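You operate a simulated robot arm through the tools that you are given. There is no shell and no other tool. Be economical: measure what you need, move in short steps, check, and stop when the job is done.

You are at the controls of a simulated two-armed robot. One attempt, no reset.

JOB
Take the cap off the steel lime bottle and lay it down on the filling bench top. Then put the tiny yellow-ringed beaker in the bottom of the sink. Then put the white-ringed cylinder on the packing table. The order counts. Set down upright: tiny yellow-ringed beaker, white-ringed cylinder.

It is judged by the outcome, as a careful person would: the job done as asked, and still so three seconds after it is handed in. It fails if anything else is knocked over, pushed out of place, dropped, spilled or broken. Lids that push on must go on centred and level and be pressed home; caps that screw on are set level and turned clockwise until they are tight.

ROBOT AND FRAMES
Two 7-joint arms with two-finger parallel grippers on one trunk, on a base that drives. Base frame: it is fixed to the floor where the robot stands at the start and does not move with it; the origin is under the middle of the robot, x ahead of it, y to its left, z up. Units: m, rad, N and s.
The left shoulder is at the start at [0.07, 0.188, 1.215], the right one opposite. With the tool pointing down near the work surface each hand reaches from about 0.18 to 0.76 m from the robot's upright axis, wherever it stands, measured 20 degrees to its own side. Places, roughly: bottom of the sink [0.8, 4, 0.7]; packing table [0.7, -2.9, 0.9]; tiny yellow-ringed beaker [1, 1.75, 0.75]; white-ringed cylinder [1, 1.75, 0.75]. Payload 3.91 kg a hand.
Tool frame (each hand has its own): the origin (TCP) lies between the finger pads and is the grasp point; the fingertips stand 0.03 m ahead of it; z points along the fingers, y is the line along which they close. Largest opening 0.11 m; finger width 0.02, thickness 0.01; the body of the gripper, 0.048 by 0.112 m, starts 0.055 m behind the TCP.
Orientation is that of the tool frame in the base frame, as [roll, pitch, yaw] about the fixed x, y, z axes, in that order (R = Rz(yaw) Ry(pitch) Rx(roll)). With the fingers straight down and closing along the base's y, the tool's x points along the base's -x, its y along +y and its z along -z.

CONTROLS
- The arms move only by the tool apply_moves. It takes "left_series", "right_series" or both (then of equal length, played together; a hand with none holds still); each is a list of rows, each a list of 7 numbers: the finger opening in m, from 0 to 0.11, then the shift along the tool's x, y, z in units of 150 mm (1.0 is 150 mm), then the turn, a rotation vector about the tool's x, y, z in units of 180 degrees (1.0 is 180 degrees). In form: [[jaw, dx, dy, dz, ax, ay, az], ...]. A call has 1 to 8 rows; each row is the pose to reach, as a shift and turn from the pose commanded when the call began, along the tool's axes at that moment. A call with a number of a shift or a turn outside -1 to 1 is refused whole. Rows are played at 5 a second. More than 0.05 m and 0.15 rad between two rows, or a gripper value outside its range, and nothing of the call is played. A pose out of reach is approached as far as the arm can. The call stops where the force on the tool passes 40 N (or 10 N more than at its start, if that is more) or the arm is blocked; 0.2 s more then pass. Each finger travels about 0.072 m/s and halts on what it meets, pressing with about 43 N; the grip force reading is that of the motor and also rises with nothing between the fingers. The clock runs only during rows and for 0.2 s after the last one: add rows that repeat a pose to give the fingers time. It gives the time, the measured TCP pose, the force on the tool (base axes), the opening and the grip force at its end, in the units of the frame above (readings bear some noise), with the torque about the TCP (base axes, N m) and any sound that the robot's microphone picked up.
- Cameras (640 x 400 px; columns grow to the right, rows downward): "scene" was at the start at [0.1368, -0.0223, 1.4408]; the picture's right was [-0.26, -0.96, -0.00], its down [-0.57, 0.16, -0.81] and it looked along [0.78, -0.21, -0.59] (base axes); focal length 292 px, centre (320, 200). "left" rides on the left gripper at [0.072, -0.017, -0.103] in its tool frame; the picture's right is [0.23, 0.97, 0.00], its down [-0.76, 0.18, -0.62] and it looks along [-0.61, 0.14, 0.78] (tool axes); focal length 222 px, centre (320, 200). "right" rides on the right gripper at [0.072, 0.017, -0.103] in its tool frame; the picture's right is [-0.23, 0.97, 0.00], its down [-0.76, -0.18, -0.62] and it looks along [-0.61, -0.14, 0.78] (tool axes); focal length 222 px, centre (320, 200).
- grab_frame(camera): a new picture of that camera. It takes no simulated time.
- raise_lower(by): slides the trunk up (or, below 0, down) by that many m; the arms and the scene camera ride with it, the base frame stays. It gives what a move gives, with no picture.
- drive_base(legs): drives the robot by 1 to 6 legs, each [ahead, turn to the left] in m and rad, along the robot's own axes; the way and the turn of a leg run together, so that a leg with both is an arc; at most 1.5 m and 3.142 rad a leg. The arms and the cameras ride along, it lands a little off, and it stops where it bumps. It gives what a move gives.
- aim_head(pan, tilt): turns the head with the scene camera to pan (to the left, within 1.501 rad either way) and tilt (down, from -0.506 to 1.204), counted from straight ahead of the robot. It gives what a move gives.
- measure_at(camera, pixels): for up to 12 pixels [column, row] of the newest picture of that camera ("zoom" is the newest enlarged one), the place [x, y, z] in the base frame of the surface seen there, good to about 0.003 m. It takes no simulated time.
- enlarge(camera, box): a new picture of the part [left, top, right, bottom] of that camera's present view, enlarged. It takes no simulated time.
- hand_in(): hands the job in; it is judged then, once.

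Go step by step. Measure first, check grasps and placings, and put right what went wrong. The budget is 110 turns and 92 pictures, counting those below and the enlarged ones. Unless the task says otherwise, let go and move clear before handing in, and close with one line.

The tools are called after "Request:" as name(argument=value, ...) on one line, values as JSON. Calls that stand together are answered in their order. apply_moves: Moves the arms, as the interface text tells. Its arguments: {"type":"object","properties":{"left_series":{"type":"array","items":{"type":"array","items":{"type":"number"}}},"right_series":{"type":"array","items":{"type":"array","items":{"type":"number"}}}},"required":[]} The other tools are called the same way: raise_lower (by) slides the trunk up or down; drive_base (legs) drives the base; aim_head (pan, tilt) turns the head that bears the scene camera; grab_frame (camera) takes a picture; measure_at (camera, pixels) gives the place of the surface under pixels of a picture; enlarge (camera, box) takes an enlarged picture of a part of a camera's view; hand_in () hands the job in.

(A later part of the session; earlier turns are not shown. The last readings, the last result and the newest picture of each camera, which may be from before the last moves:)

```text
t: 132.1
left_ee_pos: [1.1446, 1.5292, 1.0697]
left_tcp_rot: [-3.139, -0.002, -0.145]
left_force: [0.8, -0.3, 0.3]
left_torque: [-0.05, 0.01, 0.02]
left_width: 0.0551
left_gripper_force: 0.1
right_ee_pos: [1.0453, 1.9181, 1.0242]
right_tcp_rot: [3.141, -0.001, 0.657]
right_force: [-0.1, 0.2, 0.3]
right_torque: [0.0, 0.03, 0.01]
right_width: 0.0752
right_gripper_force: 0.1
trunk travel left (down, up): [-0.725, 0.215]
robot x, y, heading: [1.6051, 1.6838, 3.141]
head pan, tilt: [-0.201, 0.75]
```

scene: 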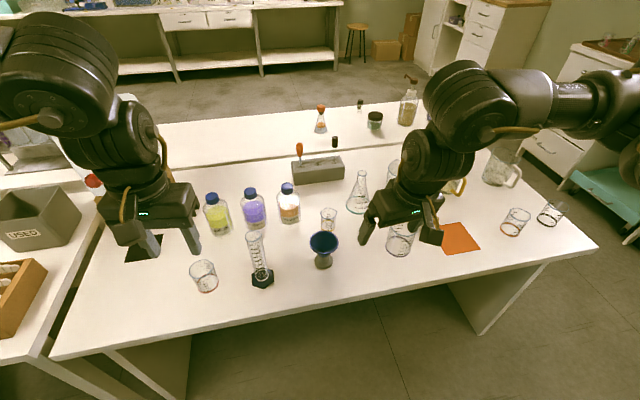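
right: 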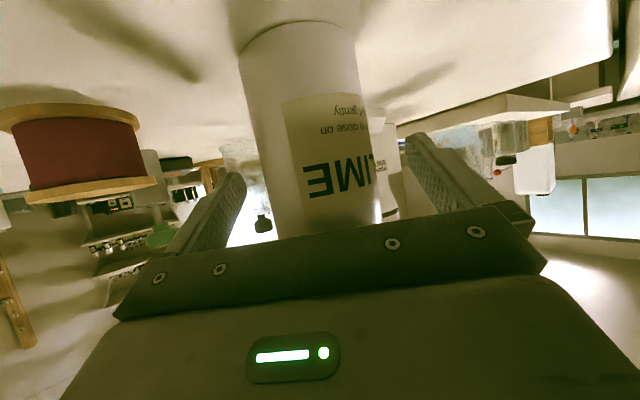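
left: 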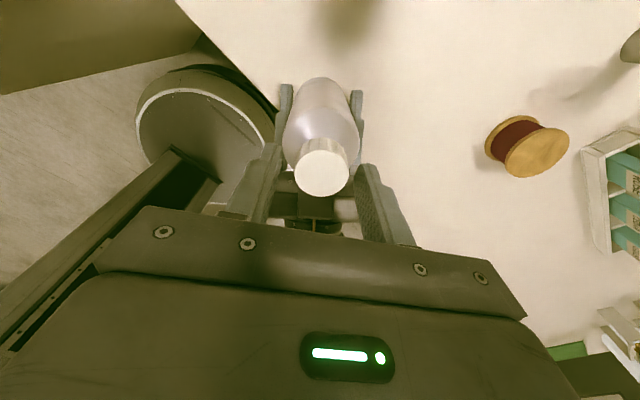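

Yaw 37.6° reached. I move to just short of the beaker, high, then check with the right camera.

Request:
apply_moves(right_series=[[0.075, -0.2, -0.04, 0, 0, 0, 0], [0.075, -0.4, -0.08, 0, 0, 0, 0], [0.075, -0.6, -0.12, 0, 0, 0, 0], [0.075, -0.8, -0.16, 0, 0, 0, 0], [0.075, -1.0, -0.2, 0.1, 0, 0, 0]])

Request:
grab_frame(camera="right")

```text
t: 133.3
left_ee_pos: [1.1432, 1.5267, 1.0699]
left_tcp_rot: [-3.138, -0.002, -0.144]
left_force: [0.5, 0.3, -0.2]
left_torque: [0.01, -0.04, 0.03]
left_width: 0.055
left_gripper_force: 0.1
right_ee_pos: [0.9054, 1.8466, 1.0114]
right_tcp_rot: [-3.141, -0.002, 0.659]
right_force: [0.1, -0.3, -0.5]
right_torque: [0.05, -0.01, 0.05]
right_width: 0.0747
right_gripper_force: 0.0
trunk travel left (down, up): [-0.725, 0.215]
robot x, y, heading: [1.6093, 1.6806, 3.144]
head pan, tilt: [-0.201, 0.75]
```

```text
47 pictures are left
```

right: 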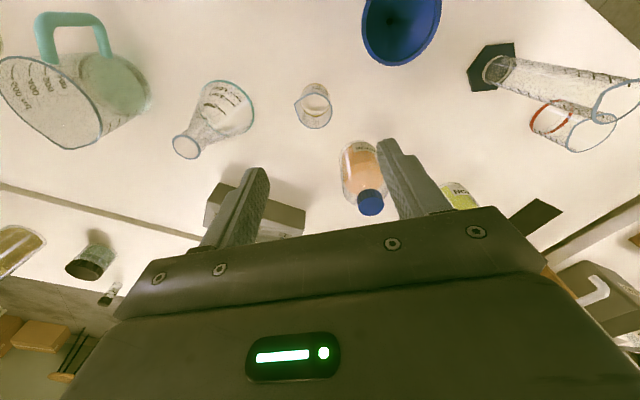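

Request:
measure_at(camera="right", pixels=[[314, 129], [296, 118], [332, 114], [313, 99], [298, 90], [328, 90]])

Request:
apply_moves(right_series=[[0.075, -0.08, -0.065, 0.15, 0, 0, 0], [0.075, -0.08, -0.065, 0.45, 0, 0, 0], [0.075, -0.08, -0.065, 0.7, 0, 0, 0]])

Request:
grab_frame(camera="right")

Request:
enlarge(camera="scene", box=[270, 150, 420, 270])

```text
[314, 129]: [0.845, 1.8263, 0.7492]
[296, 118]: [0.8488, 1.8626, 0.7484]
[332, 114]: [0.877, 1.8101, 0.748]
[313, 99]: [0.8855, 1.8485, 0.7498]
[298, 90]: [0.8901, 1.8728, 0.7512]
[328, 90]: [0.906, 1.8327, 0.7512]
```

```text
t: 134.1
left_ee_pos: [1.1442, 1.5298, 1.07]
left_tcp_rot: [3.141, -0.001, -0.147]
left_force: [-0.3, 0.3, -0.2]
left_torque: [0.0, 0.0, -0.01]
left_width: 0.055
left_gripper_force: 0.0
right_ee_pos: [0.9023, 1.8446, 0.9147]
right_tcp_rot: [3.14, 0.002, 0.656]
right_force: [1.2, -0.2, 0.0]
right_torque: [0.0, 0.0, 0.0]
right_width: 0.075
right_gripper_force: 0.1
right hand out of reach, approached as far as the arm can: row 1, 2, 3
trunk travel left (down, up): [-0.725, 0.215]
robot x, y, heading: [1.6059, 1.6839, 3.136]
head pan, tilt: [-0.201, 0.75]
```

```text
46 pictures are left
```

right: 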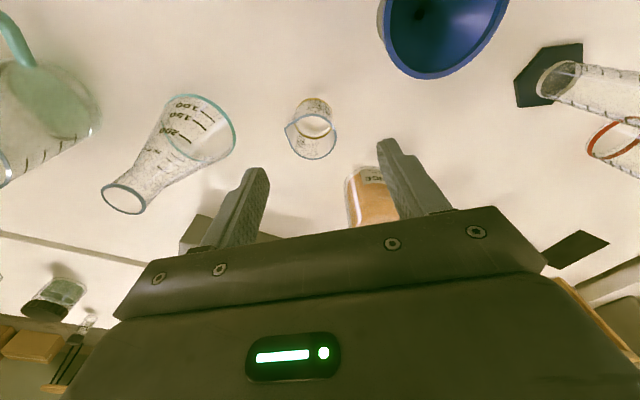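

```text
3.33 times, centred on (345, 210) of scene
```

zoom: 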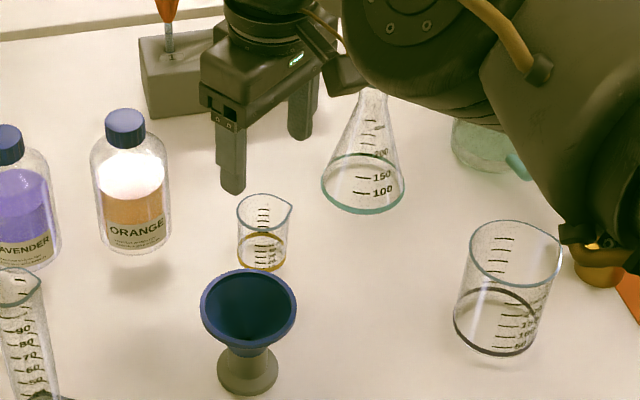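

The right hand is at the reach limit (0.70 m). I raise it, check the bench edge, then drive a little closer.

Request:
measure_at(camera="scene", pixels=[[330, 285], [330, 292], [330, 298], [400, 275], [240, 310]])

Request:
apply_moves(right_series=[[0.075, 0.1, 0, -0.25, 0, 0, 0], [0.075, 0.2, 0, -0.5, 0, 0, 0], [0.075, 0.3, 0, -0.7, 0, 0, 0]])

```text
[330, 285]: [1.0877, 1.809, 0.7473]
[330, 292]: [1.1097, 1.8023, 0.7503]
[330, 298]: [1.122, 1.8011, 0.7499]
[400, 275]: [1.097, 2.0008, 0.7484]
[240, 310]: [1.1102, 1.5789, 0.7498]
```

```text
t: 134.9
left_ee_pos: [1.144, 1.5292, 1.069]
left_tcp_rot: [-3.139, 0.001, -0.145]
left_force: [0.0, -0.3, 0.1]
left_torque: [-0.01, 0.02, -0.01]
left_width: 0.0551
left_gripper_force: 0.0
right_ee_pos: [0.94, 1.8725, 1.0219]
right_tcp_rot: [3.141, 0.001, 0.657]
right_force: [-0.6, -0.2, 0.2]
right_torque: [0.01, 0.03, 0.02]
right_width: 0.0751
right_gripper_force: 0.0
trunk travel left (down, up): [-0.725, 0.215]
robot x, y, heading: [1.6072, 1.6861, 3.136]
head pan, tilt: [-0.201, 0.75]
```

Request:
drive_base(legs=[[0.06, 0]])

Request:
enlarge(camera="scene", box=[270, 190, 390, 270])

```text
t: 135.9
left_ee_pos: [1.0951, 1.5291, 1.0741]
left_tcp_rot: [3.141, 0.012, -0.145]
left_force: [-0.6, 0.9, 0.2]
left_torque: [0.01, -0.01, -0.01]
left_width: 0.0549
left_gripper_force: 0.0
right_ee_pos: [0.8873, 1.8726, 1.0288]
right_tcp_rot: [-3.136, 0.011, 0.656]
right_force: [0.3, 0.2, 0.5]
right_torque: [-0.03, -0.01, 0.02]
right_width: 0.075
right_gripper_force: 0.1
trunk travel left (down, up): [-0.725, 0.215]
robot x, y, heading: [1.5455, 1.6836, 3.138]
head pan, tilt: [-0.201, 0.75]
```

```text
5.00 times, centred on (330, 230) of scene
```

zoom: 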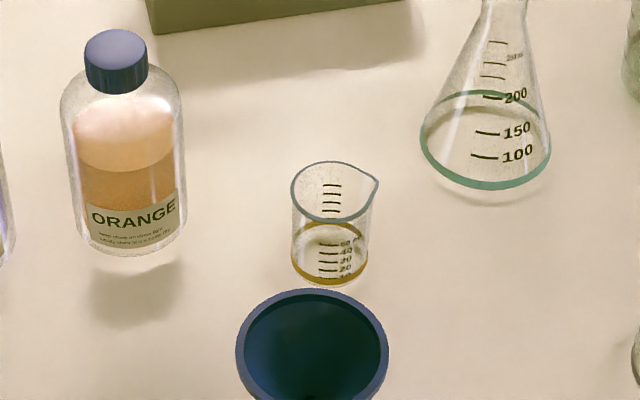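

Both hands show a small 0.011 rad pitch after driving; it may be transient. I measure the beaker again and check the readings.

Request:
measure_at(camera="zoom", pixels=[[330, 219], [330, 162], [291, 190], [376, 185], [295, 275], [362, 275], [340, 275]])

Request:
apply_moves(right_series=[[0.075, 0, 0, 0, 0, 0, 0]])

```text
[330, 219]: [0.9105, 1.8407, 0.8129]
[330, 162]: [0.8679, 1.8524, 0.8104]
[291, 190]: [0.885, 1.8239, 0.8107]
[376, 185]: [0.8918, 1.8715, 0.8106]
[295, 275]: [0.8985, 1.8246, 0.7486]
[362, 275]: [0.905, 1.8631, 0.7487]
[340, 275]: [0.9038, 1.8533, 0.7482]
```

```text
t: 136.3
left_ee_pos: [1.0838, 1.5286, 1.0688]
left_tcp_rot: [-3.139, -0.002, -0.147]
left_force: [-0.7, 0.1, -0.3]
left_torque: [0.01, -0.06, -0.02]
left_width: 0.0549
left_gripper_force: 0.0
right_ee_pos: [0.877, 1.8719, 1.0201]
right_tcp_rot: [3.141, 0.001, 0.656]
right_force: [-1.5, 0.4, -0.2]
right_torque: [0.0, -0.1, 0.0]
right_width: 0.0752
right_gripper_force: 0.0
trunk travel left (down, up): [-0.725, 0.215]
robot x, y, heading: [1.5487, 1.6873, 3.138]
head pan, tilt: [-0.201, 0.75]
```

That was transient. The beaker centre is (0.889,1.8465). I align above it and descend to z≈0.90.

Request:
apply_moves(right_series=[[0.075, -0.04, 0.183, 0.1, 0, 0, 0], [0.075, -0.04, 0.183, 0.35, 0, 0, 0], [0.075, -0.04, 0.183, 0.6, 0, 0, 0], [0.075, -0.04, 0.183, 0.8, 0, 0, 0]])

Request:
grab_frame(camera="right")

Request:
enlarge(camera="scene", box=[270, 160, 390, 260])

```text
t: 137.3
left_ee_pos: [1.0892, 1.5295, 1.0731]
left_tcp_rot: [-3.14, 0.006, -0.147]
left_force: [-0.3, 0.6, 0.1]
left_torque: [0.01, -0.01, -0.01]
left_width: 0.0547
left_gripper_force: 0.1
right_ee_pos: [0.893, 1.8463, 0.906]
right_tcp_rot: [-3.139, 0.004, 0.656]
right_force: [0.0, -1.2, 0.7]
right_torque: [-0.01, -0.02, 0.0]
right_width: 0.0749
right_gripper_force: 0.1
trunk travel left (down, up): [-0.725, 0.215]
robot x, y, heading: [1.5493, 1.6822, 3.14]
head pan, tilt: [-0.201, 0.75]
```

```text
43 pictures are left
```

right: 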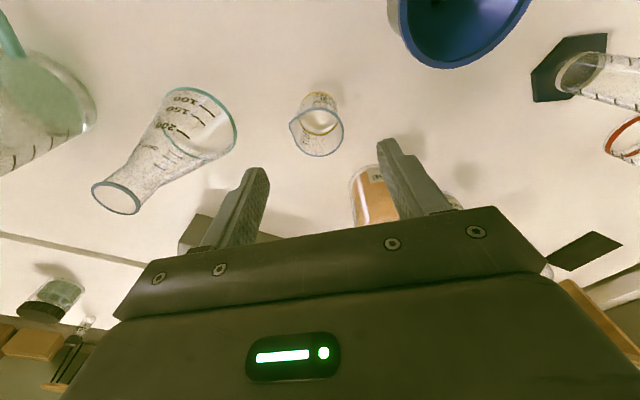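

```text
4.00 times, centred on (330, 210) of scene
```

zoom: 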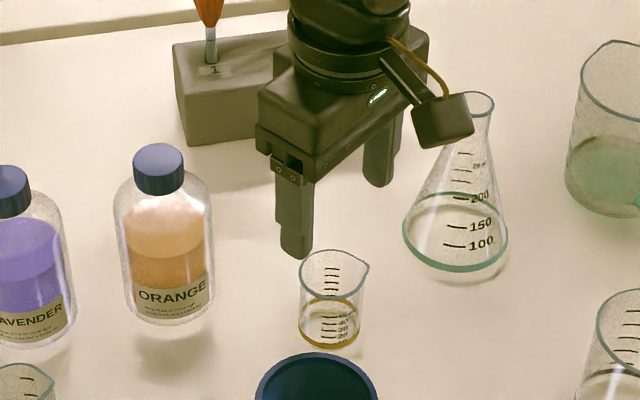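

The beaker is centred between the fingers (right image (316,125)). I descend to z≈0.79 without closing yet and check.

Request:
apply_moves(right_series=[[0.075, 0, 0, 0.15, 0, 0, 0], [0.075, 0, 0, 0.35, 0, 0, 0], [0.075, 0, 0, 0.55, 0, 0, 0], [0.075, 0, 0, 0.74, 0, 0, 0], [0.075, 0, 0, 0.74, 0, 0, 0]])

Request:
enlarge(camera="scene", box=[290, 180, 380, 250])

Request:
grab_frame(camera="right")

```text
t: 138.5
left_ee_pos: [1.0907, 1.5292, 1.0731]
left_tcp_rot: [-3.14, 0.007, -0.148]
left_force: [-0.3, 0.3, 0.3]
left_torque: [-0.01, 0.01, 0.0]
left_width: 0.0549
left_gripper_force: 0.0
right_ee_pos: [0.8949, 1.8469, 0.7937]
right_tcp_rot: [-3.14, 0.007, 0.656]
right_force: [0.2, 0.2, -0.9]
right_torque: [-0.02, 0.04, 0.01]
right_width: 0.0749
right_gripper_force: 0.1
trunk travel left (down, up): [-0.725, 0.215]
robot x, y, heading: [1.5473, 1.6818, 3.139]
head pan, tilt: [-0.201, 0.75]
```

```text
5.71 times, centred on (335, 215) of scene
```

zoom: 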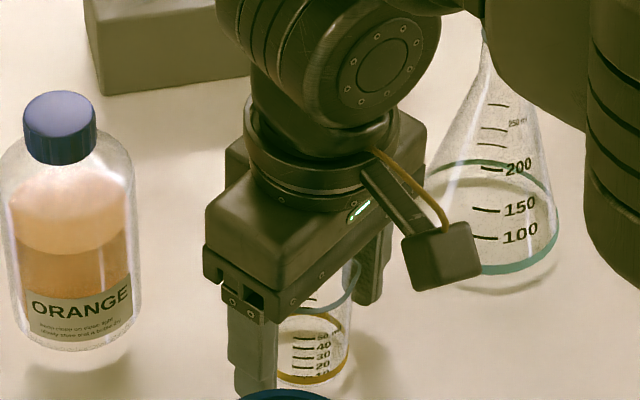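

```text
40 pictures are left
```

right: 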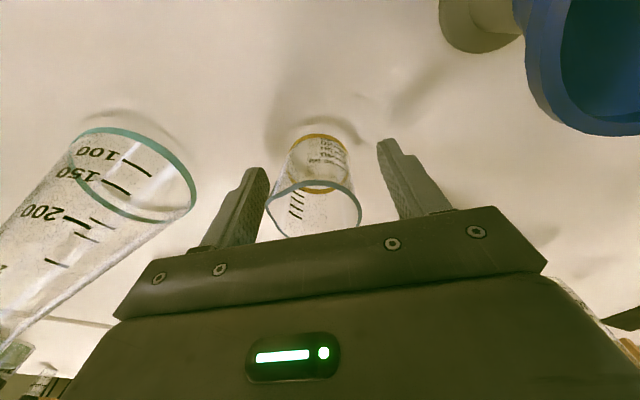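

I shift 4–5 mm to centre, then close on the beaker.

Request:
apply_moves(right_series=[[0.075, -0.03, -0.02, 0, 0, 0, 0], [0.06, -0.03, -0.02, 0, 0, 0, 0], [0.045, -0.03, -0.02, 0, 0, 0, 0], [0.038, -0.03, -0.02, 0, 0, 0, 0], [0.038, -0.03, -0.02, 0, 0, 0, 0]])

Request:
apply_moves(right_series=[[0.038, 0, 0, -0.1, 0, 0, 0], [0.038, 0, 0, -0.25, 0, 0, 0], [0.038, 0, 0, -0.5, 0, 0, 0], [0.038, 0, 0, -0.8, 0, 0, 0]])

Request:
enlarge(camera="scene", box=[250, 130, 410, 270])

```text
t: 139.7
left_ee_pos: [1.0901, 1.5298, 1.0725]
left_tcp_rot: [-3.141, 0.007, -0.147]
left_force: [0.5, 0.1, -0.5]
left_torque: [-0.02, -0.03, 0.0]
left_width: 0.0552
left_gripper_force: 0.0
right_ee_pos: [0.8881, 1.8469, 0.7946]
right_tcp_rot: [-3.138, 0.007, 0.656]
right_force: [0.6, -0.5, -0.6]
right_torque: [0.0, 0.0, 0.01]
right_width: 0.0426
right_gripper_force: 42.7
trunk travel left (down, up): [-0.725, 0.215]
robot x, y, heading: [1.5484, 1.6855, 3.136]
head pan, tilt: [-0.201, 0.75]
```

```text
t: 140.7
left_ee_pos: [1.0918, 1.5292, 1.0736]
left_tcp_rot: [-3.141, 0.006, -0.147]
left_force: [1.4, -0.4, -0.3]
left_torque: [-0.02, 0.05, 0.02]
left_width: 0.0548
left_gripper_force: 0.1
right_ee_pos: [0.8899, 1.8459, 0.9157]
right_tcp_rot: [-3.138, 0.008, 0.655]
right_force: [0.0, 0.1, 0.3]
right_torque: [0.01, -0.02, 0.01]
right_width: 0.0408
right_gripper_force: 43.0
trunk travel left (down, up): [-0.725, 0.215]
robot x, y, heading: [1.5462, 1.6843, 3.143]
head pan, tilt: [-0.201, 0.75]
```

```text
2.86 times, centred on (330, 200) of scene
```

zoom: 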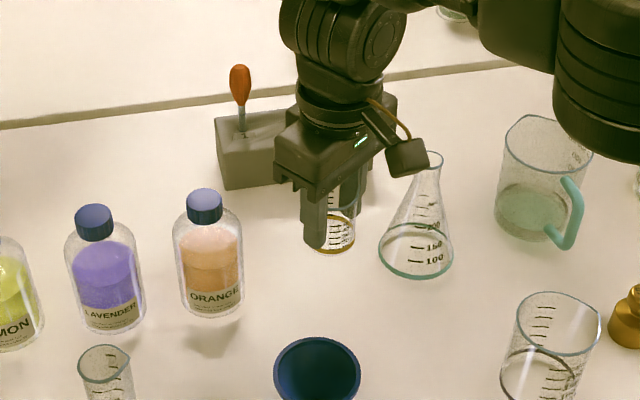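

The beaker is held (width 0.041) and lifted. I raise it further, pull it in, and back away from the bench.

Request:
apply_moves(right_series=[[0.038, 0, 0, -0.25, 0, 0, 0], [0.038, 0, 0, -0.5, 0, 0, 0], [0.038, 0, 0, -0.75, 0, 0, 0], [0.038, 0.2, 0.1, -0.9, 0, 0, 0], [0.038, 0.4, 0.2, -0.9, 0, 0, 0], [0.038, 0.6, 0.3, -0.9, 0, 0, 0], [0.038, 0.8, 0.4, -0.9, 0, 0, 0], [0.038, 0.95, 0.48, -0.9, 0, 0, 0]])

Request:
drive_base(legs=[[-0.26, 0], [0, -1.571], [1.4, 0], [0, 1.571]])

Request:
aim_head(pan=-0.8, tilt=0.5)

Request:
grab_frame(camera="scene")

```text
t: 142.5
left_ee_pos: [1.0907, 1.5287, 1.0738]
left_tcp_rot: [-3.141, 0.007, -0.148]
left_force: [0.4, -0.2, 0.6]
left_torque: [0.01, 0.0, -0.03]
left_width: 0.0547
left_gripper_force: 0.1
right_ee_pos: [1.0473, 1.8767, 1.05]
right_tcp_rot: [-3.137, 0.007, 0.655]
right_force: [0.0, -0.2, -0.5]
right_torque: [-0.01, 0.0, 0.02]
right_width: 0.0405
right_gripper_force: 42.6
trunk travel left (down, up): [-0.725, 0.215]
robot x, y, heading: [1.5465, 1.6791, 3.141]
head pan, tilt: [-0.201, 0.75]
```

```text
t: 158.6
left_ee_pos: [1.3376, 2.9196, 1.0725]
left_tcp_rot: [3.139, 0.004, -0.117]
left_force: [-0.1, 0.1, -0.8]
left_torque: [-0.01, 0.0, 0.0]
left_width: 0.055
left_gripper_force: 0.0
right_ee_pos: [1.2818, 3.2654, 1.0482]
right_tcp_rot: [-3.138, 0.006, 0.692]
right_force: [0.0, 0.9, -0.4]
right_torque: [0.0, 0.0, -0.03]
right_width: 0.0408
right_gripper_force: 43.0
trunk travel left (down, up): [-0.725, 0.215]
robot x, y, heading: [1.7875, 3.0915, -3.11]
head pan, tilt: [-0.201, 0.75]
```

```text
t: 159.6
left_ee_pos: [1.3386, 2.9201, 1.0721]
left_tcp_rot: [-3.141, 0.007, -0.114]
left_force: [0.2, 0.7, -0.3]
left_torque: [0.01, 0.0, 0.01]
left_width: 0.0551
left_gripper_force: 0.0
right_ee_pos: [1.2822, 3.2649, 1.0484]
right_tcp_rot: [-3.138, 0.007, 0.692]
right_force: [-0.7, -0.1, -1.0]
right_torque: [0.01, 0.06, -0.03]
right_width: 0.0408
right_gripper_force: 43.1
trunk travel left (down, up): [-0.725, 0.215]
robot x, y, heading: [1.7895, 3.0928, -3.11]
head pan, tilt: [-0.799, 0.499]
```

```text
38 pictures are left
```

scene: 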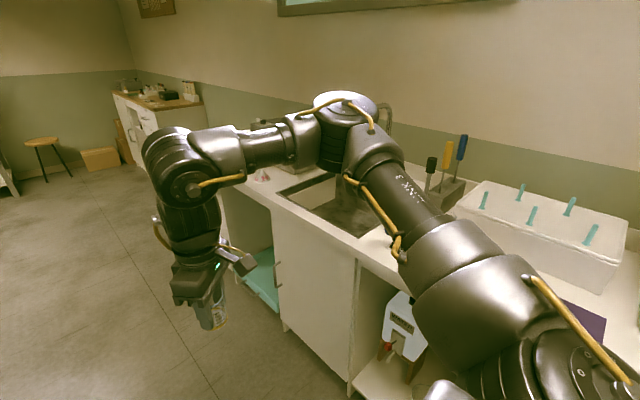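

I drive forward to x≈0.62 in front of the sink and turn to face it.

Request:
drive_base(legs=[[0, -0.03], [1.17, 0], [0, -1.571]])

Request:
aim_head(pan=-0.2, tilt=0.65)

Request:
grab_frame(camera="scene")

```text
t: 169.9
left_ee_pos: [0.4486, 3.5434, 1.0715]
left_tcp_rot: [3.137, 0.005, -1.722]
left_force: [0.5, -0.4, -0.2]
left_torque: [-0.02, 0.0, -0.04]
left_width: 0.0553
left_gripper_force: 0.0
right_ee_pos: [0.7939, 3.5884, 1.0477]
right_tcp_rot: [-3.138, 0.007, -0.914]
right_force: [0.6, 0.0, -0.6]
right_torque: [-0.02, 0.01, -0.04]
right_width: 0.0405
right_gripper_force: 41.9
trunk travel left (down, up): [-0.725, 0.215]
robot x, y, heading: [0.6018, 3.0865, 1.561]
head pan, tilt: [-0.799, 0.499]
```

```text
t: 170.9
left_ee_pos: [0.4469, 3.5443, 1.0711]
left_tcp_rot: [3.14, 0.008, -1.724]
left_force: [0.2, 0.2, 0.3]
left_torque: [0.04, -0.03, -0.01]
left_width: 0.055
left_gripper_force: 0.0
right_ee_pos: [0.7934, 3.588, 1.0485]
right_tcp_rot: [-3.138, 0.007, -0.916]
right_force: [1.2, -0.1, -0.1]
right_torque: [0.0, 0.03, 0.0]
right_width: 0.0405
right_gripper_force: 43.1
trunk travel left (down, up): [-0.725, 0.215]
robot x, y, heading: [0.6043, 3.0909, 1.568]
head pan, tilt: [-0.201, 0.649]
```

```text
37 pictures are left
```

scene: 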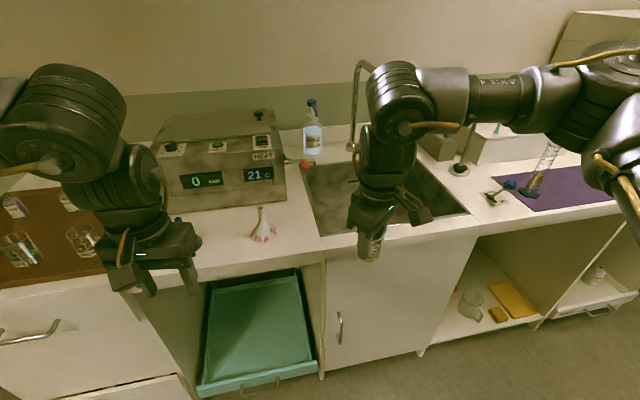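

Request:
measure_at(camera="scene", pixels=[[320, 220], [320, 234], [330, 200], [340, 180], [304, 165], [318, 237], [468, 215], [440, 205], [430, 170], [420, 195], [355, 150], [355, 240]])

Request:
enlarge(camera="scene", box=[290, 120, 480, 260])

```text
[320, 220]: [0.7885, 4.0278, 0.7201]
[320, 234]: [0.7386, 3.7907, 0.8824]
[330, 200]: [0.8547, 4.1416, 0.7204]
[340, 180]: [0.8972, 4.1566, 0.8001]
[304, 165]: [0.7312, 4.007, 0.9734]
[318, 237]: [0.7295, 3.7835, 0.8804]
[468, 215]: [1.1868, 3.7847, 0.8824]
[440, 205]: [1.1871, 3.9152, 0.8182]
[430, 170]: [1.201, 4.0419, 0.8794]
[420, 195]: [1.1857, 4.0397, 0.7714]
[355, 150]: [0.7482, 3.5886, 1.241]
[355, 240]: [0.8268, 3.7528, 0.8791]
```

```text
2.86 times, centred on (385, 190) of scene
```

zoom: 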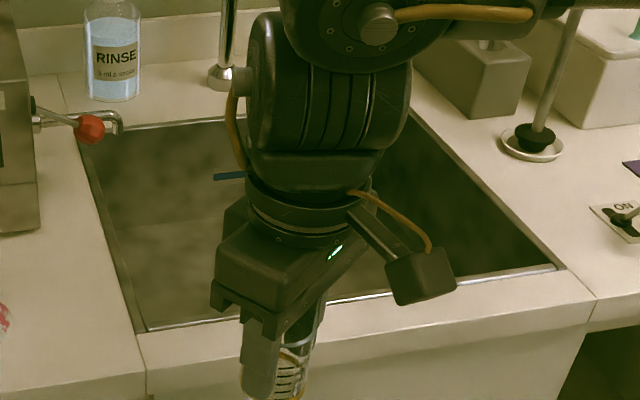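

The basin spans x 0.74–1.19, y 3.80–4.16, with its bottom at z 0.72 and rim at 0.88. I raise the left hand for clearance and reposition the base to about (0.69,3.31).

Request:
apply_moves(left_series=[[0.055, 0, 0, -0.2, 0, 0, 0], [0.055, 0, 0, -0.4, 0, 0, 0], [0.055, 0, 0, -0.6, 0, 0, 0]])

Request:
drive_base(legs=[[0, -0.37], [0.236, 0], [0, 0.37]])

Request:
grab_frame(camera="scene")

Request:
grab_frame(camera="right")

```text
t: 171.7
left_ee_pos: [0.4482, 3.5438, 1.1624]
left_tcp_rot: [3.138, 0.007, -1.722]
left_force: [1.1, 0.4, 0.2]
left_torque: [-0.01, 0.02, -0.02]
left_width: 0.0549
left_gripper_force: 0.0
left hand out of reach, approached as far as the arm can: row 1
right_ee_pos: [0.7933, 3.5878, 1.0485]
right_tcp_rot: [-3.138, 0.008, -0.915]
right_force: [-0.5, 1.0, -0.2]
right_torque: [0.02, -0.01, -0.01]
right_width: 0.0406
right_gripper_force: 42.6
trunk travel left (down, up): [-0.725, 0.215]
robot x, y, heading: [0.6018, 3.0843, 1.568]
head pan, tilt: [-0.201, 0.649]
```

```text
t: 175.7
left_ee_pos: [0.5365, 3.766, 1.1621]
left_tcp_rot: [3.14, 0.007, -1.726]
left_force: [-0.3, 0.3, -0.5]
left_torque: [-0.01, 0.05, 0.02]
left_width: 0.0549
left_gripper_force: 0.2
right_ee_pos: [0.8822, 3.8079, 1.0474]
right_tcp_rot: [-3.138, 0.005, -0.919]
right_force: [-0.3, 0.1, 0.1]
right_torque: [0.01, 0.0, -0.03]
right_width: 0.0406
right_gripper_force: 43.3
trunk travel left (down, up): [-0.725, 0.215]
robot x, y, heading: [0.6858, 3.3085, 1.567]
head pan, tilt: [-0.201, 0.649]
```

```text
35 pictures are left
```

scene: 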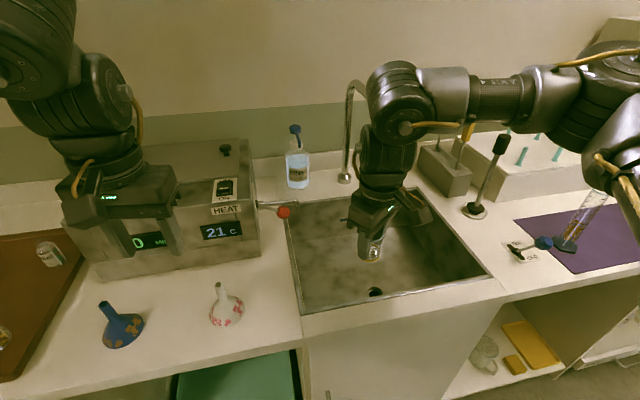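

```text
34 pictures are left
```

right: 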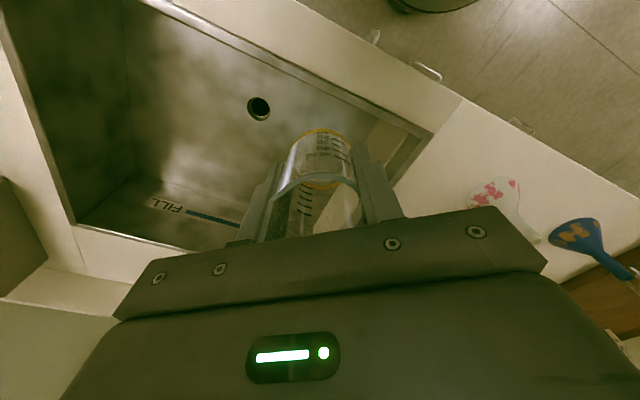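

The basin is empty with a drain at (375,291). I measure the drain, bottom and faucet before lowering.

Request:
measure_at(camera="scene", pixels=[[375, 291], [350, 260], [410, 270], [440, 275], [340, 230], [345, 175], [350, 90], [362, 82], [330, 290], [430, 240], [400, 255], [478, 275]])

Request:
enlarge(camera="scene", box=[310, 60, 430, 200])

```text
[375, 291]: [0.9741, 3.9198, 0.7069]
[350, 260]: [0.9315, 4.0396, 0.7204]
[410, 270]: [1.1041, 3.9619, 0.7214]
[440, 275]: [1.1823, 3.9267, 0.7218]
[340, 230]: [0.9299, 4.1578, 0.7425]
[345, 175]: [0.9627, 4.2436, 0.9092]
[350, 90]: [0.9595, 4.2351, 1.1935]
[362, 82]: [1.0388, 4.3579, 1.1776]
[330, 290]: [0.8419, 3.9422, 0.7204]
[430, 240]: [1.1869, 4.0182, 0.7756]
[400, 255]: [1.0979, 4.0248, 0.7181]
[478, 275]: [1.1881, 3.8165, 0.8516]
```

```text
2.86 times, centred on (370, 130) of scene
```

zoom: 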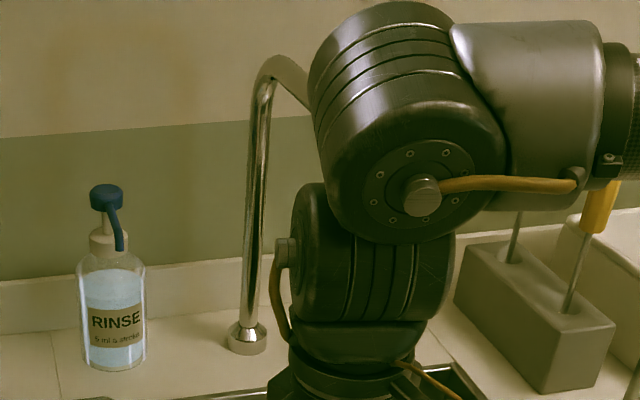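

Faucet column is at (0.963,4.24), so I'll place the beaker at (0.855,3.93), away from drain and faucet. Move over it first, then down partway.

Request:
apply_moves(right_series=[[0.038, -0.15, -0.07, 0, 0, 0, 0], [0.038, -0.3, -0.14, 0, 0, 0, 0], [0.038, -0.45, -0.21, 0, 0, 0, 0], [0.038, -0.6, -0.28, 0, 0, 0, 0], [0.038, -0.756, -0.35, 0, 0, 0, 0], [0.038, -0.756, -0.35, 0.2, 0, 0, 0], [0.038, -0.756, -0.35, 0.4, 0, 0, 0]])

Request:
grab_frame(camera="scene")

```text
t: 177.3
left_ee_pos: [0.5371, 3.7658, 1.1608]
left_tcp_rot: [3.141, 0.007, -1.726]
left_force: [0.7, 1.0, 1.0]
left_torque: [-0.01, -0.03, 0.02]
left_width: 0.0549
left_gripper_force: 0.0
right_ee_pos: [0.8553, 3.9321, 0.9879]
right_tcp_rot: [-3.139, 0.007, -0.918]
right_force: [-0.5, -0.3, -0.2]
right_torque: [-0.03, -0.01, 0.0]
right_width: 0.0406
right_gripper_force: 42.8
trunk travel left (down, up): [-0.725, 0.215]
robot x, y, heading: [0.6912, 3.3096, 1.562]
head pan, tilt: [-0.201, 0.649]
```

```text
32 pictures are left
```

scene: 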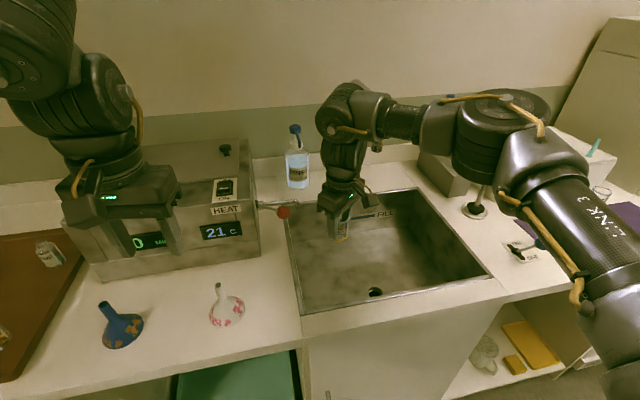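

The elbow is close in view to the plunger stick at (480,195), so I check their 3-D distance.

Request:
measure_at(camera="scene", pixels=[[486, 188], [475, 208], [490, 165], [510, 110], [470, 140], [485, 178], [560, 160], [455, 185], [282, 212], [430, 170]])

Request:
enlarge(camera="scene", box=[400, 80, 640, 230])

```text
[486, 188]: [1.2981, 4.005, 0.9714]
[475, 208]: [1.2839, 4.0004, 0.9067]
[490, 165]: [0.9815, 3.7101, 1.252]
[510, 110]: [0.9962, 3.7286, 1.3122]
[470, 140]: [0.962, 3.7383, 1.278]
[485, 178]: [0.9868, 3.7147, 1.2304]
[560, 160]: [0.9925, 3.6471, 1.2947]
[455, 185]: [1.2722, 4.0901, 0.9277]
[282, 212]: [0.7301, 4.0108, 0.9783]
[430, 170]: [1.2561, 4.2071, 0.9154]
```

```text
2.67 times, centred on (520, 155) of scene
```

zoom: 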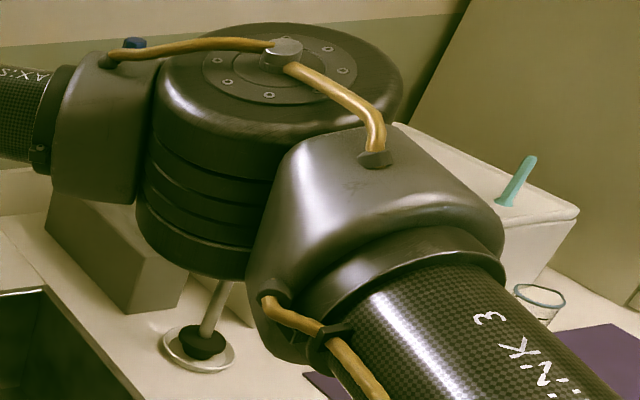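

Elbow (1.0,3.72) is far from the stick (1.30,4.0), so I continue down.

Request:
apply_moves(right_series=[[0.038, 0, 0, 0.22, 0, 0, 0], [0.038, 0, 0, 0.44, 0, 0, 0], [0.038, 0, 0, 0.66, 0, 0, 0], [0.038, 0, 0, 0.88, 0, 0, 0]])

Request:
grab_frame(camera="scene")

```text
t: 178.3
left_ee_pos: [0.5367, 3.7653, 1.1611]
left_tcp_rot: [3.139, 0.005, -1.725]
left_force: [0.2, 0.2, 0.0]
left_torque: [-0.03, 0.06, 0.0]
left_width: 0.0549
left_gripper_force: 0.2
right_ee_pos: [0.8551, 3.9342, 0.8561]
right_tcp_rot: [-3.14, 0.006, -0.918]
right_force: [-0.2, 0.2, -0.4]
right_torque: [0.01, -0.01, -0.01]
right_width: 0.0405
right_gripper_force: 43.4
trunk travel left (down, up): [-0.725, 0.215]
robot x, y, heading: [0.6864, 3.3094, 1.562]
head pan, tilt: [-0.201, 0.649]
```

```text
30 pictures are left
```

scene: 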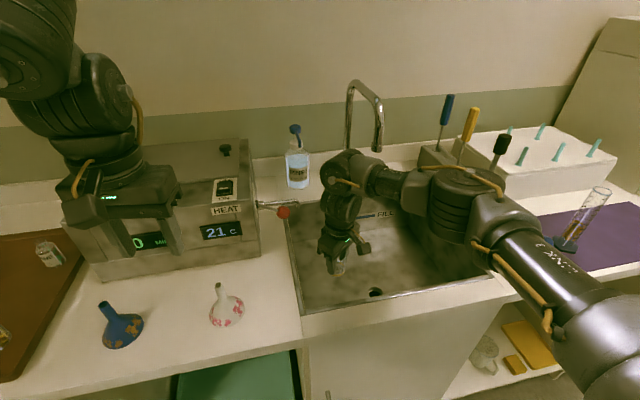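

Clear. I lower the last 9 cm slowly.

Request:
apply_moves(right_series=[[0.038, 0, 0, 0.2, 0, 0, 0], [0.038, 0, 0, 0.38, 0, 0, 0], [0.038, 0, 0, 0.5, 0, 0, 0], [0.038, 0, 0, 0.55, 0, 0, 0], [0.038, 0, 0, 0.58, 0, 0, 0]])

Request:
apply_moves(right_series=[[0.038, 0, 0, 0.012, 0, 0, 0], [0.038, 0, 0, 0.022, 0, 0, 0]])

Request:
enlarge(camera="scene", box=[280, 200, 420, 310])

```text
t: 179.5
left_ee_pos: [0.5363, 3.765, 1.1611]
left_tcp_rot: [3.138, 0.006, -1.726]
left_force: [1.0, 0.5, -0.7]
left_torque: [-0.01, 0.0, 0.01]
left_width: 0.0552
left_gripper_force: 0.0
right_ee_pos: [0.8545, 3.9325, 0.7702]
right_tcp_rot: [-3.138, 0.006, -0.918]
right_force: [0.4, 0.2, -0.3]
right_torque: [0.0, 0.02, 0.01]
right_width: 0.0408
right_gripper_force: 42.5
trunk travel left (down, up): [-0.725, 0.215]
robot x, y, heading: [0.6876, 3.3097, 1.564]
head pan, tilt: [-0.201, 0.649]
```

```text
t: 180.1
left_ee_pos: [0.5375, 3.766, 1.1614]
left_tcp_rot: [3.14, 0.004, -1.727]
left_force: [-0.3, 0.0, -0.5]
left_torque: [-0.02, -0.02, -0.03]
left_width: 0.055
left_gripper_force: 0.0
right_ee_pos: [0.8545, 3.9328, 0.768]
right_tcp_rot: [-3.137, 0.008, -0.919]
right_force: [-0.3, -0.5, -0.3]
right_torque: [0.0, 0.06, 0.01]
right_width: 0.0407
right_gripper_force: 43.3
trunk travel left (down, up): [-0.725, 0.215]
robot x, y, heading: [0.6842, 3.3083, 1.567]
head pan, tilt: [-0.201, 0.649]
```

```text
3.64 times, centred on (350, 255) of scene
```

zoom: 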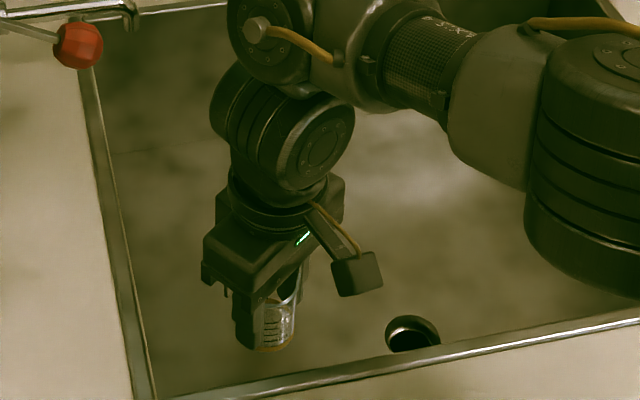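

No contact yet. I step down another few millimetres.

Request:
apply_moves(right_series=[[0.038, 0, 0, 0.01, 0, 0, 0], [0.038, 0, 0, 0.02, 0, 0, 0]])

Request:
apply_moves(right_series=[[0.038, 0, 0, 0.005, 0, 0, 0], [0.038, 0, 0, 0.01, 0, 0, 0]])

```text
t: 180.7
left_ee_pos: [0.5367, 3.7642, 1.1624]
left_tcp_rot: [3.139, 0.008, -1.726]
left_force: [0.2, -0.5, -0.6]
left_torque: [0.0, 0.03, 0.02]
left_width: 0.0551
left_gripper_force: 0.1
right_ee_pos: [0.8564, 3.9339, 0.7656]
right_tcp_rot: [-3.138, 0.009, -0.916]
right_force: [2.6, -0.2, 8.4]
right_torque: [-0.06, -0.01, -0.01]
right_width: 0.0409
right_gripper_force: 43.2
trunk travel left (down, up): [-0.725, 0.215]
robot x, y, heading: [0.6865, 3.309, 1.566]
head pan, tilt: [-0.201, 0.649]
```

```text
t: 181.3
left_ee_pos: [0.5363, 3.7625, 1.1633]
left_tcp_rot: [3.139, 0.009, -1.726]
left_force: [-0.2, 0.2, 0.4]
left_torque: [0.0, 0.01, 0.0]
left_width: 0.0548
left_gripper_force: 0.0
right_ee_pos: [0.8537, 3.9326, 0.7653]
right_tcp_rot: [-3.136, 0.009, -0.919]
right_force: [1.7, 1.1, 19.5]
right_torque: [-0.02, 0.02, -0.02]
right_width: 0.041
right_gripper_force: 42.8
trunk travel left (down, up): [-0.725, 0.215]
robot x, y, heading: [0.685, 3.3086, 1.565]
head pan, tilt: [-0.201, 0.649]
```

Contact (19 N). I ease up 1 mm, open, and rise straight out.

Request:
apply_moves(right_series=[[0.04, 0, 0, -0.012, 0, 0, 0], [0.055, 0, 0, -0.012, 0, 0, 0], [0.07, 0, 0, -0.012, 0, 0, 0], [0.07, 0, 0, -0.012, 0, 0, 0], [0.07, 0, 0, -0.2, 0, 0, 0], [0.07, 0, 0, -0.45, 0, 0, 0], [0.07, 0, 0, -0.7, 0, 0, 0], [0.07, 0, 0, -0.95, 0, 0, 0]])

Request:
apply_moves(right_series=[[0.07, 0, 0, -0.25, 0, 0, 0], [0.07, 0, 0, -0.5, 0, 0, 0], [0.07, 0, 0, -0.75, 0, 0, 0], [0.07, 0, 0, -0.95, 0, 0, 0], [0.07, 0.2, 0.1, -0.95, 0, 0, 0], [0.07, 0.4, 0.2, -0.95, 0, 0, 0], [0.07, 0.6, 0.28, -0.95, 0, 0, 0], [0.07, 0.756, 0.35, -0.95, 0, 0, 0]])

Request:
enlarge(camera="scene", box=[260, 160, 500, 310])

```text
t: 183.1
left_ee_pos: [0.5362, 3.7639, 1.161]
left_tcp_rot: [3.139, 0.008, -1.725]
left_force: [-0.4, -0.2, -0.2]
left_torque: [0.0, 0.0, 0.0]
left_width: 0.0552
left_gripper_force: 0.0
right_ee_pos: [0.8544, 3.9307, 0.9048]
right_tcp_rot: [-3.138, 0.004, -0.919]
right_force: [-0.5, 0.2, -0.5]
right_torque: [0.02, 0.01, 0.02]
right_width: 0.07
right_gripper_force: 0.1
trunk travel left (down, up): [-0.725, 0.215]
robot x, y, heading: [0.6865, 3.3076, 1.565]
head pan, tilt: [-0.201, 0.649]
```

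```text
t: 184.9
left_ee_pos: [0.5376, 3.7651, 1.1611]
left_tcp_rot: [3.138, 0.006, -1.725]
left_force: [-0.1, 0.4, 0.5]
left_torque: [-0.01, 0.02, 0.02]
left_width: 0.0552
left_gripper_force: 0.0
right_ee_pos: [0.8827, 3.807, 1.0469]
right_tcp_rot: [-3.137, 0.008, -0.918]
right_force: [-0.8, 0.4, -0.9]
right_torque: [0.02, 0.01, -0.03]
right_width: 0.07
right_gripper_force: 0.1
trunk travel left (down, up): [-0.725, 0.215]
robot x, y, heading: [0.6874, 3.3077, 1.569]
head pan, tilt: [-0.201, 0.649]
```

```text
2.67 times, centred on (380, 235) of scene
```

zoom: 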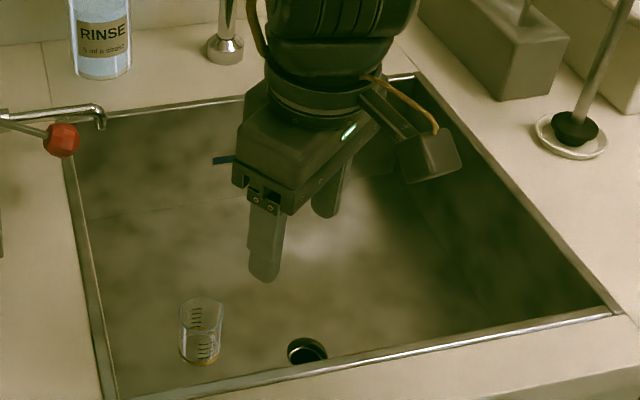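

The beaker stands upright in the sink at zoom (203,330). Now I go back around to the far side of the bench for the cylinder.

Request:
drive_base(legs=[[-0.24, 0], [0, -1.571], [1.12, 0], [0, -1.571]])

Request:
drive_base(legs=[[1.33, 0], [0, -1.571]])

Request:
aim_head(pan=0.1, tilt=0.6)

Request:
grab_frame(camera="scene")

```text
t: 199.7
left_ee_pos: [1.9504, 2.5947, 1.1609]
left_tcp_rot: [3.139, 0.008, 1.407]
left_force: [0.5, 0.5, 0.2]
left_torque: [0.0, 0.02, -0.02]
left_width: 0.055
left_gripper_force: 0.1
right_ee_pos: [1.6034, 2.5549, 1.0466]
right_tcp_rot: [-3.138, 0.006, 2.215]
right_force: [0.7, 0.4, -0.6]
right_torque: [0.03, 0.0, -0.02]
right_width: 0.0701
right_gripper_force: 0.1
trunk travel left (down, up): [-0.725, 0.215]
robot x, y, heading: [1.8038, 3.0536, -1.588]
head pan, tilt: [-0.201, 0.649]
```

```text
t: 210.1
left_ee_pos: [1.3273, 1.578, 1.1617]
left_tcp_rot: [3.139, 0.006, -0.16]
left_force: [0.1, -0.2, 0.4]
left_torque: [0.0, 0.03, 0.03]
left_width: 0.055
left_gripper_force: 0.1
right_ee_pos: [1.2854, 1.9236, 1.0471]
right_tcp_rot: [-3.137, 0.008, 0.648]
right_force: [-0.1, 0.1, -0.3]
right_torque: [0.0, 0.0, -0.02]
right_width: 0.0702
right_gripper_force: 0.1
trunk travel left (down, up): [-0.725, 0.215]
robot x, y, heading: [1.785, 1.7272, 3.135]
head pan, tilt: [-0.201, 0.649]
```

```text
t: 210.9
left_ee_pos: [1.3273, 1.5784, 1.162]
left_tcp_rot: [3.141, 0.007, -0.159]
left_force: [-0.9, -0.1, 0.3]
left_torque: [0.02, -0.06, -0.01]
left_width: 0.0548
left_gripper_force: 0.1
right_ee_pos: [1.2853, 1.9244, 1.0463]
right_tcp_rot: [-3.139, 0.007, 0.651]
right_force: [-0.6, 0.3, 0.4]
right_torque: [-0.03, -0.02, 0.0]
right_width: 0.07
right_gripper_force: 0.0
trunk travel left (down, up): [-0.725, 0.215]
robot x, y, heading: [1.7849, 1.7297, 3.134]
head pan, tilt: [0.099, 0.6]
```

```text
27 pictures are left
```

scene: 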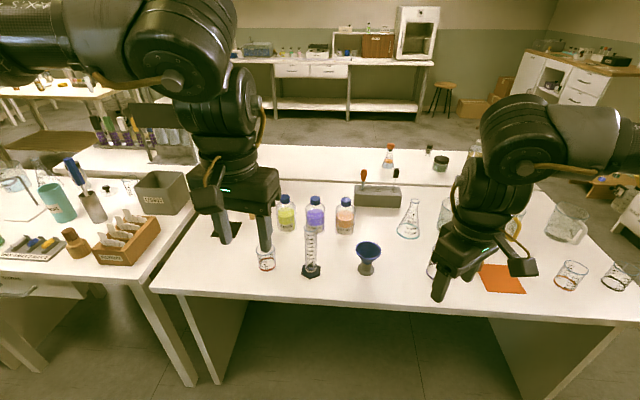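

I drive 0.17 m ahead and measure the cylinder closely.

Request:
drive_base(legs=[[0.17, 0]])

Request:
enlarge(camera="scene", box=[240, 200, 360, 320])

```text
t: 212.4
left_ee_pos: [1.1603, 1.5791, 1.1618]
left_tcp_rot: [3.139, 0.009, -0.159]
left_force: [0.2, -0.6, -0.4]
left_torque: [-0.01, 0.03, 0.0]
left_width: 0.0549
left_gripper_force: 0.0
right_ee_pos: [1.1184, 1.9259, 1.0474]
right_tcp_rot: [-3.137, 0.008, 0.65]
right_force: [0.7, 0.6, 0.3]
right_torque: [-0.01, 0.01, 0.0]
right_width: 0.0695
right_gripper_force: 0.1
trunk travel left (down, up): [-0.725, 0.215]
robot x, y, heading: [1.6146, 1.7265, 3.129]
head pan, tilt: [0.099, 0.6]
```

```text
3.33 times, centred on (300, 260) of scene
```

zoom: 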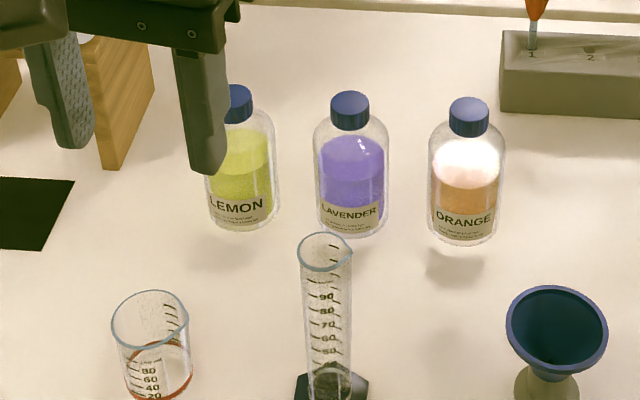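

Request:
measure_at(camera="zoom", pixels=[[324, 271], [324, 234], [299, 250], [350, 250], [328, 395], [305, 380], [362, 380], [300, 330], [352, 330], [112, 320], [188, 320]])

Request:
enlarge(camera="scene", box=[280, 220, 350, 290])

Request:
measure_at(camera="zoom", pixels=[[270, 182], [270, 72], [198, 120], [345, 125], [225, 160], [320, 160], [320, 90], [225, 85]])

```text
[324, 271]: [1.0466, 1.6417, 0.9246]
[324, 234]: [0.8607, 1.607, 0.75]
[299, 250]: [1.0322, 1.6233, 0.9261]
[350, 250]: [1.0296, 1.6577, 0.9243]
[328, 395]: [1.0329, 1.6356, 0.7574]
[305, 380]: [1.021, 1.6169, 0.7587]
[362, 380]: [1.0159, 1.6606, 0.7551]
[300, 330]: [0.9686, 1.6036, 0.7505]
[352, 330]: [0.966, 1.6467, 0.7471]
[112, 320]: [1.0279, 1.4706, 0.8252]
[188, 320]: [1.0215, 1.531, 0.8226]
```

```text
5.71 times, centred on (315, 255) of scene
```

zoom: 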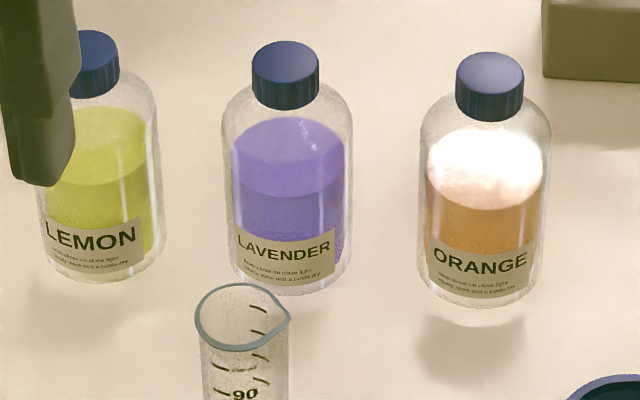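

```text
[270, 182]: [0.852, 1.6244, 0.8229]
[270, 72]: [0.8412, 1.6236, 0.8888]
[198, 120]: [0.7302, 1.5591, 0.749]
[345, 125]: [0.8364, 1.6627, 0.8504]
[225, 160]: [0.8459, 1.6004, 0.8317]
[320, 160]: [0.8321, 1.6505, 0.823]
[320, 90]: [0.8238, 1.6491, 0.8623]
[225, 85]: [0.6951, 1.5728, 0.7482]
```

The cylinder centre is (1.033,1.638), top 0.925, spout toward +y. I'll grip near the top, closing along x: turn the left hand ~80° clockwise while moving above it.

Request:
apply_moves(left_series=[[0.06, -0.11, -0.03, 0.02, 0, 0, 0.046], [0.06, -0.22, -0.06, 0.06, 0, 0, 0.092], [0.06, -0.34, -0.1, 0.12, 0, 0, 0.138], [0.06, -0.45, -0.13, 0.2, 0, 0, 0.184], [0.06, -0.56, -0.16, 0.3, 0, 0, 0.23], [0.06, -0.67, -0.19, 0.42, 0, 0, 0.276], [0.06, -0.78, -0.22, 0.55, 0, 0, 0.322], [0.06, -0.898, -0.254, 0.7, 0, 0, 0.368]])

Request:
apply_moves(left_series=[[0.06, 0, 0, 0.05, 0, 0, 0.04], [0.06, 0, 0, 0.1, 0, 0, 0.08]])

Request:
grab_frame(camera="left")

Request:
enlarge(camera="scene", box=[240, 160, 380, 300])

```text
t: 214.2
left_ee_pos: [1.0277, 1.641, 1.0558]
left_tcp_rot: [3.135, 0.001, -1.316]
left_force: [-0.4, -0.1, -0.1]
left_torque: [0.02, 0.0, 0.02]
left_width: 0.06
left_gripper_force: 0.1
right_ee_pos: [1.1149, 1.9269, 1.0456]
right_tcp_rot: [-3.138, 0.003, 0.649]
right_force: [0.2, 0.3, -0.5]
right_torque: [0.01, 0.03, -0.03]
right_width: 0.0699
right_gripper_force: 0.0
trunk travel left (down, up): [-0.725, 0.215]
robot x, y, heading: [1.6167, 1.7298, 3.135]
head pan, tilt: [0.099, 0.6]
```

```text
t: 214.8
left_ee_pos: [1.0284, 1.6398, 1.0424]
left_tcp_rot: [3.136, 0.002, -1.57]
left_force: [-1.1, 0.1, -0.1]
left_torque: [-0.02, 0.01, 0.03]
left_width: 0.06
left_gripper_force: 0.1
right_ee_pos: [1.1159, 1.9251, 1.046]
right_tcp_rot: [-3.138, 0.008, 0.65]
right_force: [-0.1, 0.1, -0.1]
right_torque: [0.0, 0.02, -0.01]
right_width: 0.07
right_gripper_force: 0.0
trunk travel left (down, up): [-0.725, 0.215]
robot x, y, heading: [1.6164, 1.7272, 3.136]
head pan, tilt: [0.099, 0.6]
```

```text
24 pictures are left
```

left: 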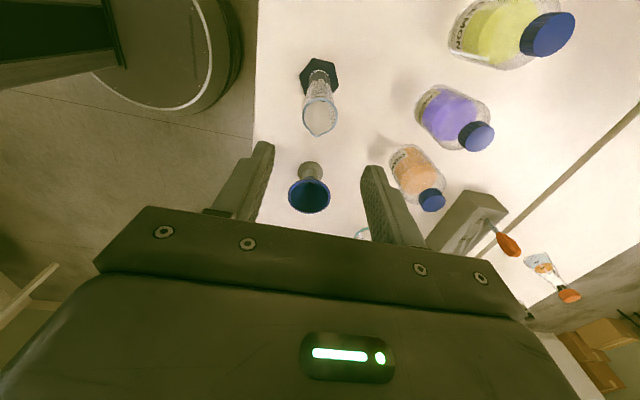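

```text
2.86 times, centred on (310, 230) of scene
```

zoom: 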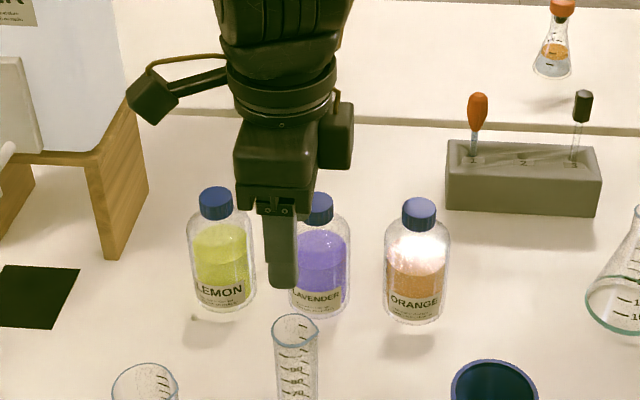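

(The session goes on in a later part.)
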